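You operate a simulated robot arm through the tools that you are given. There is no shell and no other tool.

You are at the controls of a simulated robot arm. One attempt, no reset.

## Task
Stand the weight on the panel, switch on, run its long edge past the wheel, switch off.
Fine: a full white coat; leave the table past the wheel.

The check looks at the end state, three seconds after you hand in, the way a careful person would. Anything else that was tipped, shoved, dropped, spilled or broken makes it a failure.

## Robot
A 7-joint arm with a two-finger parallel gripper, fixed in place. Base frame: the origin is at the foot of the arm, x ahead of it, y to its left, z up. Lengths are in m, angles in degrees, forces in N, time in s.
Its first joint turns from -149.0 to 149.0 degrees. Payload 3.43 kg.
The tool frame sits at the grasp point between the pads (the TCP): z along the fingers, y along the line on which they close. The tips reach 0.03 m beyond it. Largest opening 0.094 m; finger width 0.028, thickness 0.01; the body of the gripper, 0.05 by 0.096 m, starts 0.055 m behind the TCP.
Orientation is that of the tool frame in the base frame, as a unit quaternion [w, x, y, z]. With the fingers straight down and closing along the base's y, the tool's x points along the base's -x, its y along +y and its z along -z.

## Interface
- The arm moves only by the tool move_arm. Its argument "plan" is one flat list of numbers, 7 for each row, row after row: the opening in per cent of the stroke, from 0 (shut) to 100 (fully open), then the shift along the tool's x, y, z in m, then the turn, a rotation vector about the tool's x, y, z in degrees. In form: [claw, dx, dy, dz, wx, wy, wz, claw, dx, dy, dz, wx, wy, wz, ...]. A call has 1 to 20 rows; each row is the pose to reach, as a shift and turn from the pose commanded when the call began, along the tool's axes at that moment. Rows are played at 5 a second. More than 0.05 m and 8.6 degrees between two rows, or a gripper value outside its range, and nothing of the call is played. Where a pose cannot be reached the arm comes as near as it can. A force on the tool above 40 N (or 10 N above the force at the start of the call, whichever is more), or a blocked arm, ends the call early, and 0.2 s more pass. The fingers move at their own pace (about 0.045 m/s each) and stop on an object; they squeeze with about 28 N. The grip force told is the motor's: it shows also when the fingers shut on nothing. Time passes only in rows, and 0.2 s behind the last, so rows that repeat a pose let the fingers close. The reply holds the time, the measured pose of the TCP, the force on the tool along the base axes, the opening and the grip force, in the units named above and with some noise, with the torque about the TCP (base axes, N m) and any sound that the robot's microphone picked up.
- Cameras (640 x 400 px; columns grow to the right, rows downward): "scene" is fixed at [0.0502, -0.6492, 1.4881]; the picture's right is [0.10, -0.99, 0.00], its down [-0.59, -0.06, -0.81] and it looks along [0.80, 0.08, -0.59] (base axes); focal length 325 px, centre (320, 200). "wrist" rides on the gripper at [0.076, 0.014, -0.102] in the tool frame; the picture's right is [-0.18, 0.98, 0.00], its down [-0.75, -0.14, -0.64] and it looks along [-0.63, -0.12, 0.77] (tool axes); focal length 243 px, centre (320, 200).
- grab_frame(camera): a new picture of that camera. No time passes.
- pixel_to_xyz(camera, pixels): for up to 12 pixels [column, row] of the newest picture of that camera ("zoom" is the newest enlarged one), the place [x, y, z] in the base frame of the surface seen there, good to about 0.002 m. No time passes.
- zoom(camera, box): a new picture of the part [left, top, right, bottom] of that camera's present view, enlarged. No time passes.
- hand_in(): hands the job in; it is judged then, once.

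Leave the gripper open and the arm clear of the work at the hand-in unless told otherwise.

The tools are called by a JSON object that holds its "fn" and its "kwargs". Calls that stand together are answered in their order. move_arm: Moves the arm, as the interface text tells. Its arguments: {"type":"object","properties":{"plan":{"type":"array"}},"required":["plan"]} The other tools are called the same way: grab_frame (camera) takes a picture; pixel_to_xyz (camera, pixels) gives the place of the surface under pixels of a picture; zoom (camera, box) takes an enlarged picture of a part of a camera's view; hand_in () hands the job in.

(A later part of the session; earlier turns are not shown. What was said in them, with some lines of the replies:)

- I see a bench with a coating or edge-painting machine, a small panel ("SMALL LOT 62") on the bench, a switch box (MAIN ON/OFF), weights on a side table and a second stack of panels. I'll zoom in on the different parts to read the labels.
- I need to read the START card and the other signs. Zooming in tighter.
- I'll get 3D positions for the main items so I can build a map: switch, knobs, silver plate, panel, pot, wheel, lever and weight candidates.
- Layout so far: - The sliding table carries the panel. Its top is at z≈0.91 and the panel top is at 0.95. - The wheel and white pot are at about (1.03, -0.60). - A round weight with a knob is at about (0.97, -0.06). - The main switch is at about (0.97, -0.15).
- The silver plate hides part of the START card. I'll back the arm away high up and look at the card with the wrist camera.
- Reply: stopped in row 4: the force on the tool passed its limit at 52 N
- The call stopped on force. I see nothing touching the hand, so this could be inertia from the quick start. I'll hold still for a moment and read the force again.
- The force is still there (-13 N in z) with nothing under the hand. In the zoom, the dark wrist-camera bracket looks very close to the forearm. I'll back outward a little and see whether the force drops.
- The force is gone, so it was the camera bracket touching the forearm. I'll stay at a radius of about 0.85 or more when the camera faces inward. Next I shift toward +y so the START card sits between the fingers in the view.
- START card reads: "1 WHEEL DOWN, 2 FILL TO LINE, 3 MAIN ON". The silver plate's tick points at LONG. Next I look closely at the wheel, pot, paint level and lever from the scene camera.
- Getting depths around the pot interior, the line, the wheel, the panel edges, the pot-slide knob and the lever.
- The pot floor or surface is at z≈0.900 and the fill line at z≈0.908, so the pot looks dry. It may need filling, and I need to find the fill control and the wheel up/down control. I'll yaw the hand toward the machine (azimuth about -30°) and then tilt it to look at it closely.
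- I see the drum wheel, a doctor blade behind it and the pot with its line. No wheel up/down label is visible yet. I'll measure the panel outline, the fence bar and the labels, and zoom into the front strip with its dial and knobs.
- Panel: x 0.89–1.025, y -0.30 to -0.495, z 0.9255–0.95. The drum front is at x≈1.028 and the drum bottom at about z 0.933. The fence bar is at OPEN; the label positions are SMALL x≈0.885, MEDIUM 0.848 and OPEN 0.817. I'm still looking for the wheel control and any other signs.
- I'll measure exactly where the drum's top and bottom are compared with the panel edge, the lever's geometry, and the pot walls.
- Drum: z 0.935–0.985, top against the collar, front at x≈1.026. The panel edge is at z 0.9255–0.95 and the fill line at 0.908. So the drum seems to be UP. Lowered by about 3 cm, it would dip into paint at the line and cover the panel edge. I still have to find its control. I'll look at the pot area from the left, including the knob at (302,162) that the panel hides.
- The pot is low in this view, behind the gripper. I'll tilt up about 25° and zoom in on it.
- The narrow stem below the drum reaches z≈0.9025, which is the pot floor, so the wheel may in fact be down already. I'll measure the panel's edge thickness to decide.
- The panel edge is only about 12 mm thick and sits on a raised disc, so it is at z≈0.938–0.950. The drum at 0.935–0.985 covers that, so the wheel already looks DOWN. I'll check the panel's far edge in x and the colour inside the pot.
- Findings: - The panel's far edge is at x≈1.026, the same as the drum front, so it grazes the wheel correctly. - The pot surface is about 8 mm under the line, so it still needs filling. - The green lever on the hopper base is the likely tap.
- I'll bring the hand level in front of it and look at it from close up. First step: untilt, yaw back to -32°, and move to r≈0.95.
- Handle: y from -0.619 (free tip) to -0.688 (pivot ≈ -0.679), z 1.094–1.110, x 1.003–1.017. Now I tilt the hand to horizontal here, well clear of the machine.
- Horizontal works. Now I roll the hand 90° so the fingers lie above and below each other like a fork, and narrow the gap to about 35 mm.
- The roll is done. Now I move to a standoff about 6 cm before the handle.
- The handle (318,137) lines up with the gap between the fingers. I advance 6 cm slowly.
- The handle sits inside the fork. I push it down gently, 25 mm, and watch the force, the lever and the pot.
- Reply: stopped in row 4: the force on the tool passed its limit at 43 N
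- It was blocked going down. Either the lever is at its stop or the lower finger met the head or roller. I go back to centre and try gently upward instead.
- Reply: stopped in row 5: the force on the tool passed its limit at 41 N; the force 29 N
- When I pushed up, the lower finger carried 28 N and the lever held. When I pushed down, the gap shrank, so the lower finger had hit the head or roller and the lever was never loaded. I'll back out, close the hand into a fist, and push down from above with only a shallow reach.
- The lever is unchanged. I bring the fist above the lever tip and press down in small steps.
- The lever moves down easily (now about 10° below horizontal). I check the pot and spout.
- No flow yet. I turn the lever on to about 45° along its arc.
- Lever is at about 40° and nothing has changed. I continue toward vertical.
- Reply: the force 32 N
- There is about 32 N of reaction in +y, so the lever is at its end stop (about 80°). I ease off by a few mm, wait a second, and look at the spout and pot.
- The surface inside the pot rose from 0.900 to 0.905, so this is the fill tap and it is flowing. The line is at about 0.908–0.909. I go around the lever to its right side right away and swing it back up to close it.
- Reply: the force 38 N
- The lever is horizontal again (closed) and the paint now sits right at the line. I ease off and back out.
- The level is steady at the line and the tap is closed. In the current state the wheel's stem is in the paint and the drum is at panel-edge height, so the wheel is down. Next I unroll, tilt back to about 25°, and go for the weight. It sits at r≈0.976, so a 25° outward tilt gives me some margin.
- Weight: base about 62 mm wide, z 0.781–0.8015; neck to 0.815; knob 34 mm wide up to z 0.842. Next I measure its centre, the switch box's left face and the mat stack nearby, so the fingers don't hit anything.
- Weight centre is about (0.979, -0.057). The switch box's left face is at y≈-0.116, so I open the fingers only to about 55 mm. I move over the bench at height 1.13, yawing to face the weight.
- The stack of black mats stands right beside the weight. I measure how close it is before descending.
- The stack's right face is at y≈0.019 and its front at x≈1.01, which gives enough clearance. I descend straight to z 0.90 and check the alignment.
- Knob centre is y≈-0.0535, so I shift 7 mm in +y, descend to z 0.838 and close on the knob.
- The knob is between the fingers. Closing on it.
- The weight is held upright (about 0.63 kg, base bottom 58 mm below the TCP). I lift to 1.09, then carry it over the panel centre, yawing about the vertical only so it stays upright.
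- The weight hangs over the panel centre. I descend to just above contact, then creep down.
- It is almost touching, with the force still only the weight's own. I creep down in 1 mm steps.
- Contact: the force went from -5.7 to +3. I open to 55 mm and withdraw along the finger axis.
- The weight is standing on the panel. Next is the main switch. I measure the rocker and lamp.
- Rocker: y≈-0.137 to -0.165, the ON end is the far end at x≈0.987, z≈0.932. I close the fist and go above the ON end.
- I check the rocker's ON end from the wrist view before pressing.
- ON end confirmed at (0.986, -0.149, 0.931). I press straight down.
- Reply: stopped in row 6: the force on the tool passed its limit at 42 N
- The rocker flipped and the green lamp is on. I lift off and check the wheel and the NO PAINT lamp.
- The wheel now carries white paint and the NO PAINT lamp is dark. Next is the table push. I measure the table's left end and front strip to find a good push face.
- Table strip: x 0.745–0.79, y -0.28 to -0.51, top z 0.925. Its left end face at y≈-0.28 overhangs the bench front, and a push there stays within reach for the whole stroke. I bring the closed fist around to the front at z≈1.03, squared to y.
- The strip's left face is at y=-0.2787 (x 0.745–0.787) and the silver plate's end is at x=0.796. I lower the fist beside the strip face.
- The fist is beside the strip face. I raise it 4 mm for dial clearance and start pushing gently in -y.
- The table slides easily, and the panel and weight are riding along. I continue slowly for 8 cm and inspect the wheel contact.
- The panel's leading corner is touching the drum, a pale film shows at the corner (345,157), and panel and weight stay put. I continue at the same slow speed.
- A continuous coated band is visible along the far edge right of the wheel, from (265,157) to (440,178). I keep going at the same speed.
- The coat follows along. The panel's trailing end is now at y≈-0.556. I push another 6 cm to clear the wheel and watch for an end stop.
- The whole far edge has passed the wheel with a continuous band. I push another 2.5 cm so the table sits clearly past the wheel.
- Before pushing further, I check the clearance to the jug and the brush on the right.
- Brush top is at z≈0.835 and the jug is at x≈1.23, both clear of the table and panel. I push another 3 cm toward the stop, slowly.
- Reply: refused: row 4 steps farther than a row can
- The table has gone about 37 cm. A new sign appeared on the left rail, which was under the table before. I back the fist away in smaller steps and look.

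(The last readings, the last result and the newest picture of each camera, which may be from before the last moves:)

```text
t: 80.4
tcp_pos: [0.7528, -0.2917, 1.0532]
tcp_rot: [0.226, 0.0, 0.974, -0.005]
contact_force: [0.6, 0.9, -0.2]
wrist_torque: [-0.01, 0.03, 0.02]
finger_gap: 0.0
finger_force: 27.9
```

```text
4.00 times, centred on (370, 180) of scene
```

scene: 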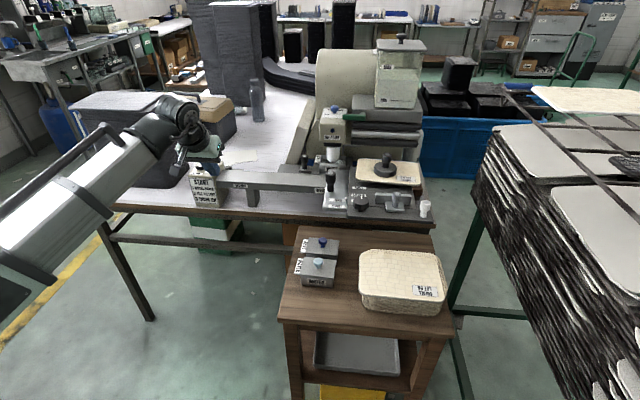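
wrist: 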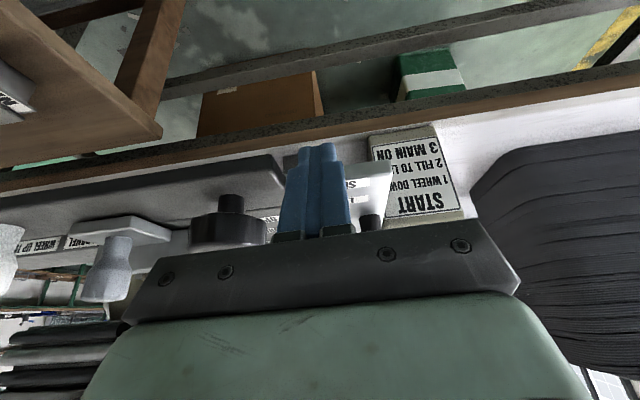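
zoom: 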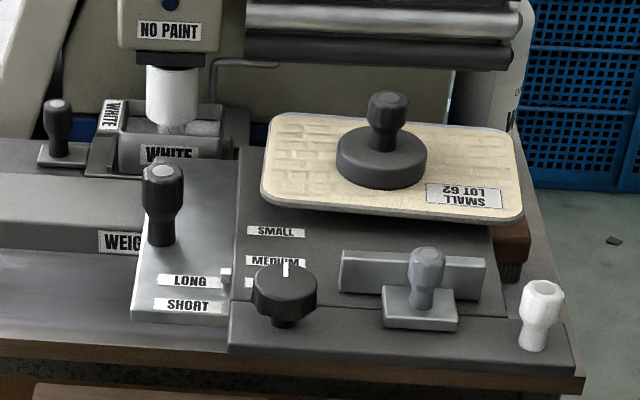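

The silver plate moved with the table as part of it. The table and panel are past the wheel with the panel's trailing end about 6 cm beyond. I inspect the coated edge closely.

{"fn": "zoom", "kwargs": {"camera": "scene", "box": [362, 150, 402, 175]}}

{"fn": "zoom", "kwargs": {"camera": "scene", "box": [395, 150, 435, 175]}}

{"fn": "zoom", "kwargs": {"camera": "scene", "box": [320, 140, 368, 175]}}

```text
16.00 times, centred on (382, 162) of scene
```

zoom: 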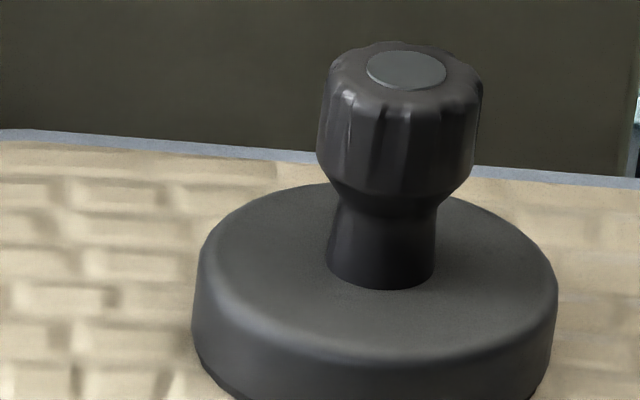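

```text
16.00 times, centred on (415, 162) of scene
```

zoom: 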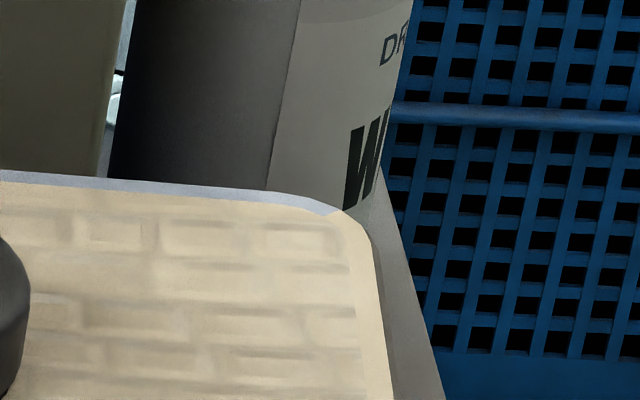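

```text
11.43 times, centred on (344, 158) of scene
```

zoom: 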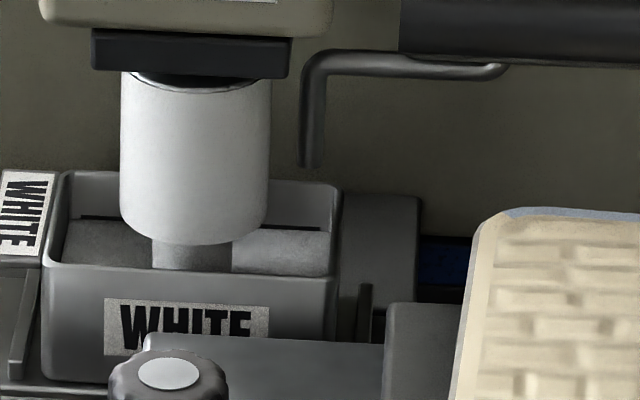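

The band runs corner to corner but looks slightly bluish. I zoom as far as possible to judge its colour and continuity.

{"fn": "zoom", "kwargs": {"camera": "scene", "box": [362, 155, 378, 165]}}

{"fn": "zoom", "kwargs": {"camera": "scene", "box": [405, 156, 421, 166]}}

{"fn": "grab_frame", "kwargs": {"camera": "wrist"}}

```text
16.00 times, centred on (370, 160) of scene
```

zoom: 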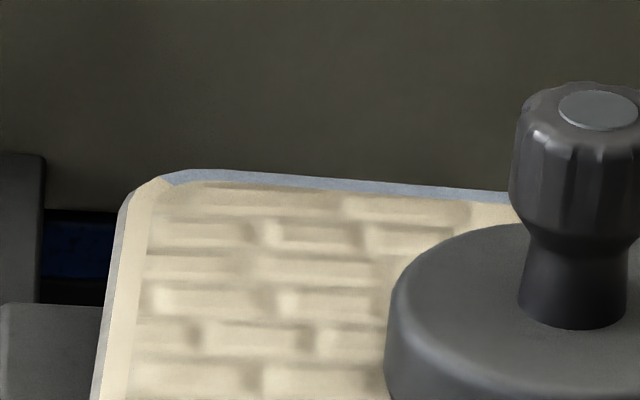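

```text
16.00 times, centred on (413, 161) of scene
```

zoom: 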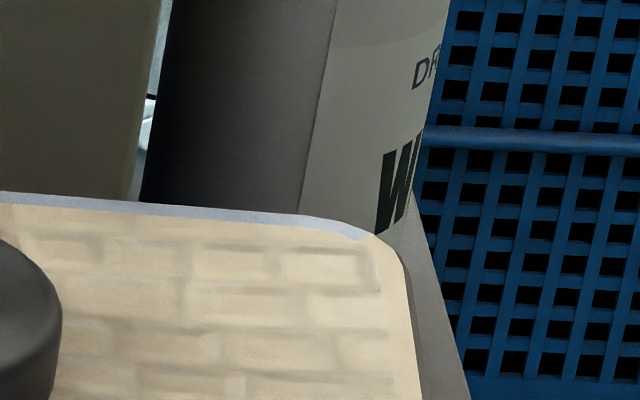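

```text
taken
```

wrist: 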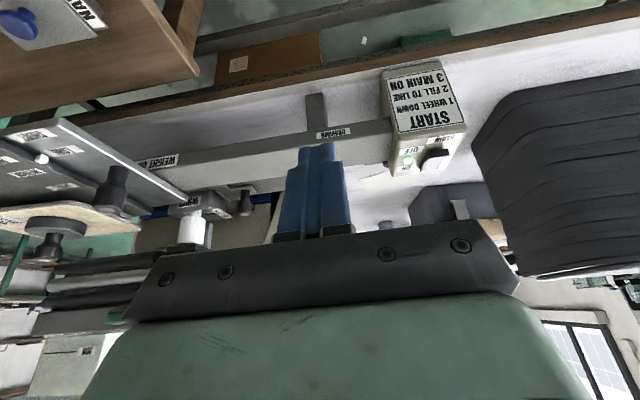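

{"fn": "zoom", "kwargs": {"camera": "wrist", "box": [0, 180, 160, 280]}}

{"fn": "zoom", "kwargs": {"camera": "scene", "box": [180, 150, 260, 210]}}

```text
4.00 times, centred on (80, 230) of wrist
```

zoom: 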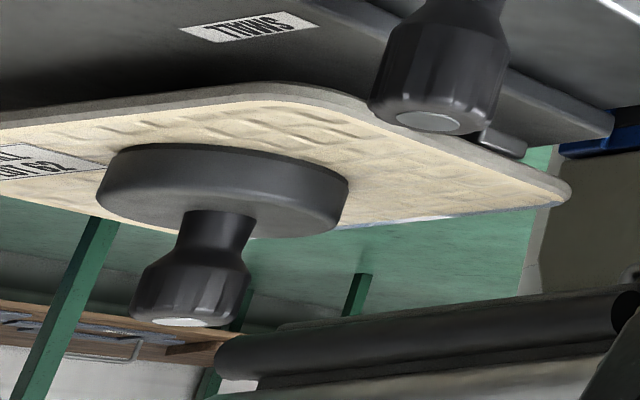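

```text
6.67 times, centred on (220, 180) of scene
```

zoom: 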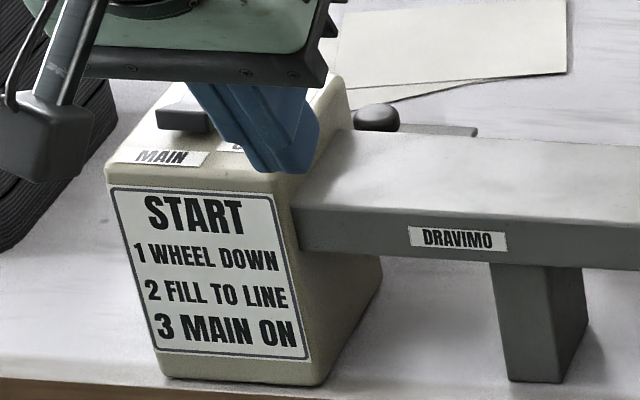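

The band also looks continuous and glossy white from the wrist view. Next I switch off. I locate the raised OFF end of the rocker.

{"fn": "zoom", "kwargs": {"camera": "wrist", "box": [380, 120, 480, 190]}}

{"fn": "pixel_to_xyz", "kwargs": {"camera": "zoom", "pixels": [[340, 200], [300, 200], [390, 200], [340, 240], [330, 290], [300, 260], [360, 300], [180, 250]]}}

```text
5.71 times, centred on (430, 155) of wrist
```

zoom: 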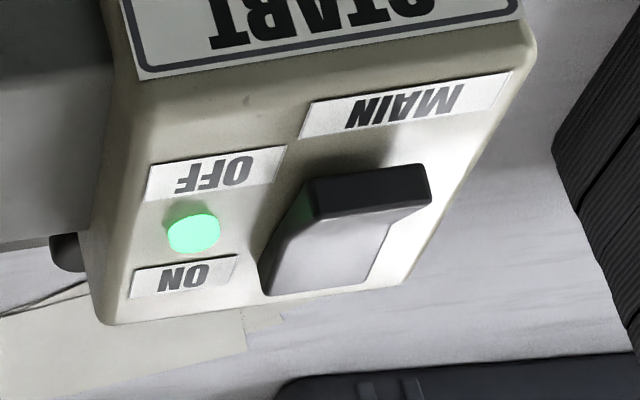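

```text
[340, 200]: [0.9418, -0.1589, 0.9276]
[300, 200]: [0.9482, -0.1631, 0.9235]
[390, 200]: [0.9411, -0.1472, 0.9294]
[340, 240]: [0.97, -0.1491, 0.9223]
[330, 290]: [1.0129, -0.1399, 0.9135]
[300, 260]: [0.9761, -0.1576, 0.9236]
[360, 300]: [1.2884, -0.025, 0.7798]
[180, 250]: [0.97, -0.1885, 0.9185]
```

The OFF end is at x≈0.942–0.955, y≈-0.151, z≈0.93. I move above it and press down.

{"fn": "move_arm", "kwargs": {"plan": [0, -0.0292, 0.0235, 0.0143, 0, 0, 0, 0, -0.0585, 0.047, 0.0287, 0, 0, 0, 0, -0.0877, 0.0705, 0.043, 0, 0, 0, 0, -0.1168, 0.094, 0.0573, 0, 0, 0, 0, -0.146, 0.1175, 0.0717, 0, 0, 0, 0, -0.1753, 0.1407, 0.0859, 0, 0, 0, 0, -0.1753, 0.1407, 0.0859, 0, 0, 0]}}

{"fn": "grab_frame", "kwargs": {"camera": "wrist"}}

{"fn": "zoom", "kwargs": {"camera": "scene", "box": [160, 120, 260, 210]}}

```text
t: 82.0
tcp_pos: [0.9477, -0.1523, 1.049]
tcp_rot: [0.226, 0.0, 0.974, -0.005]
contact_force: [0.3, 0.3, 0.3]
wrist_torque: [-0.01, -0.03, 0.0]
finger_gap: 0.0001
finger_force: 28.3
```

```text
taken
```

wrist: 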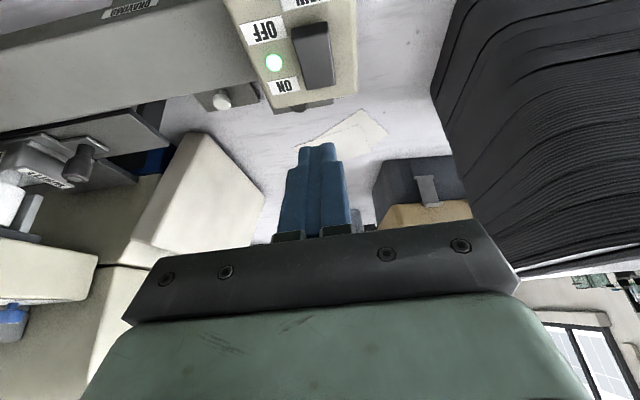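

```text
4.44 times, centred on (210, 165) of scene
```

zoom: 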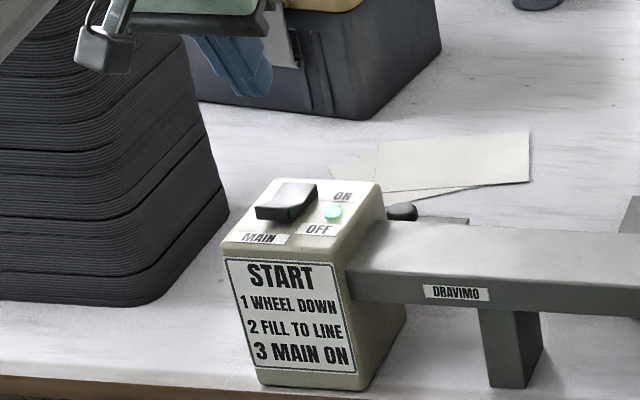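

Pressing the OFF end.

{"fn": "move_arm", "kwargs": {"plan": [0, 0.0176, 0, 0.0359, 0, 0, 0, 0, 0.0317, 0, 0.0647, 0, 0, 0, 0, 0.0352, 0, 0.0718, 0, 0, 0, 0, 0.0374, 0, 0.0763, 0, 0, 0, 0, 0.0396, 0, 0.0808, 0, 0, 0, 0, 0.0414, 0, 0.0844, 0, 0, 0]}}

{"fn": "move_arm", "kwargs": {"plan": [0, -0.0176, 0, -0.0359, 0, 0, 0, 0, -0.0352, 0, -0.0718, 0, 0, 0, 0, -0.0528, 0, -0.1077, 0, 0, 0, 30, -0.0528, 0, -0.1077, 0, 0, 0]}}

{"fn": "zoom", "kwargs": {"camera": "scene", "box": [160, 120, 260, 210]}}

{"fn": "grab_frame", "kwargs": {"camera": "scene"}}

```text
t: 83.4
tcp_pos: [0.9457, -0.1556, 0.9584]
tcp_rot: [0.23, 0.0, 0.973, -0.006]
contact_force: [-0.7, 0.8, 30.1]
wrist_torque: [0.06, 0.04, -0.04]
finger_gap: 0.0
finger_force: 28.3
```

```text
t: 84.4
tcp_pos: [0.9505, -0.1544, 1.0746]
tcp_rot: [0.225, -0.001, 0.974, -0.005]
contact_force: [0.8, 0.1, 0.0]
wrist_torque: [-0.02, 0.0, -0.01]
finger_gap: 0.0284
finger_force: 0.1
```

```text
4.44 times, centred on (210, 165) of scene
```

zoom: 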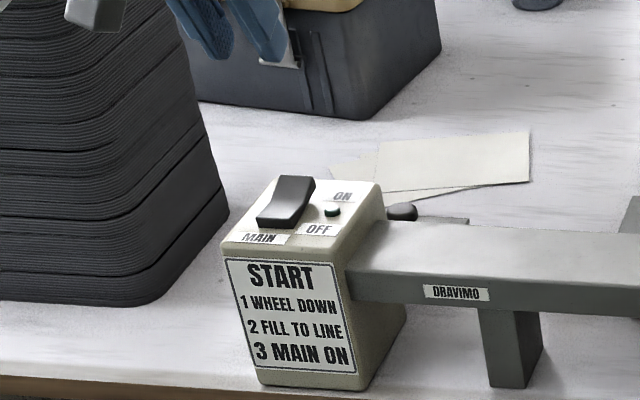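

```text
taken
```

scene: 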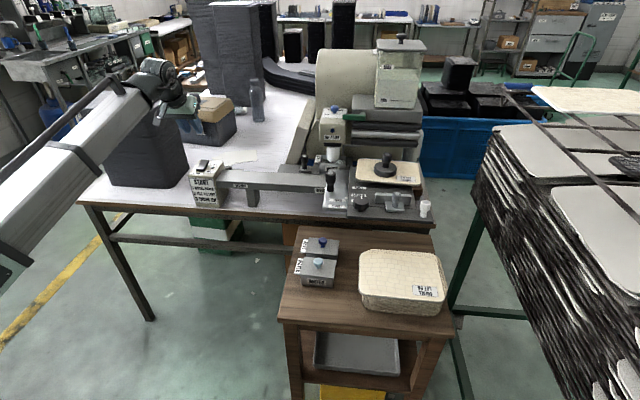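

The lamp is dark and the rocker is at OFF. I open the gripper and move up, clear of the work, then make a final check of the table, panel, weight, tap and pot.

{"fn": "move_arm", "kwargs": {"plan": [60, -0.0176, 0, -0.0359, 0, 0, 0, 100, -0.0396, 0, -0.0808, 0, 0, 0, 100, -0.0396, 0, -0.0808, 0, 0, 0, 100, -0.0396, 0, -0.0808, 0, 0, 0, 100, -0.0396, 0, -0.0808, 0, 0, 0]}}

{"fn": "zoom", "kwargs": {"camera": "scene", "box": [300, 90, 440, 230]}}

{"fn": "zoom", "kwargs": {"camera": "scene", "box": [345, 145, 435, 200]}}

{"fn": "zoom", "kwargs": {"camera": "scene", "box": [320, 140, 368, 175]}}

```text
t: 85.6
tcp_pos: [0.949, -0.1531, 1.1653]
tcp_rot: [0.225, -0.001, 0.974, -0.006]
contact_force: [0.3, 0.3, -0.6]
wrist_torque: [0.02, 0.0, 0.01]
finger_gap: 0.0939
finger_force: 0.2
```

```text
2.86 times, centred on (370, 160) of scene
```

zoom: 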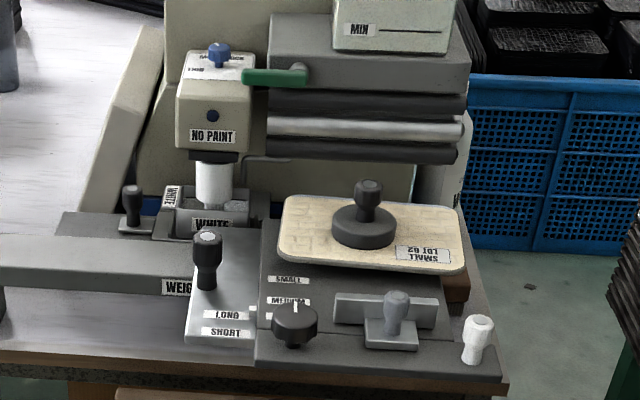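

```text
7.11 times, centred on (390, 172) of scene
```

zoom: 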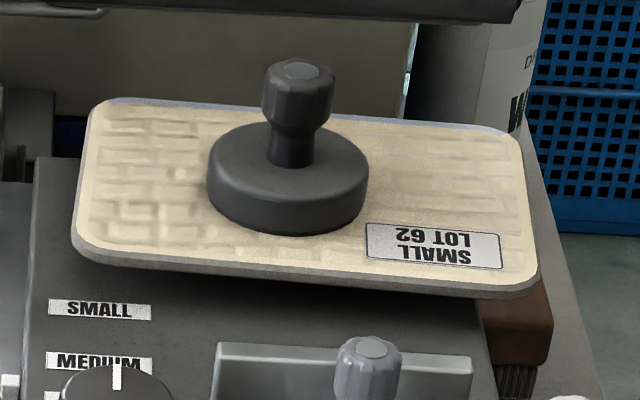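

```text
11.43 times, centred on (344, 158) of scene
```

zoom: 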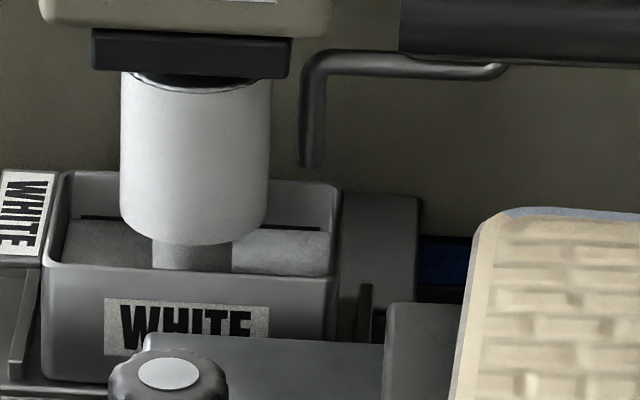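

Final state:
- Main switch off, tap closed, paint at the line with no spills.
- Table and panel past the wheel.
- A continuous coat along the long edge, corner to corner.
- Weight upright on the panel.
- Gripper open and clear of the work.

Handing in.

{"fn": "hand_in", "kwargs": {}}

```text
The job is handed in.
```

I ran the panel's long edge past the wheel, and the job is handed in. The result hasn't come back yet.

- **Weight:** it stands upright near the middle of the small panel (Lot 62) and stayed there through the pass.
- **Paint:** the START card says to fill to the line first. The pot was about 8 mm low, so I opened the green tap, filled it to the line and closed the tap again. Nothing spilled.
- **Coat:** a continuous band runs along the long edge from corner to corner. It looked slightly bluish from the fixed camera but glossy white from the wrist camera. I could only see its top lip, because the face of the edge points away from both cameras.
- **Table:** it is past the wheel, with the panel's trailing end about 6 cm beyond.
- **Switch:** MAIN is off and the lamp is dark.

I left the fence at OPEN and the thickness dial at what looked like MEDIUM, since neither your instructions nor the START card mentioned them. Early on, the wrist camera bracket touched the robot's own forearm. While finding the tap I also bumped the head or roller with a finger and pushed the lever against its stop. I saw no damage or movement from any of these.
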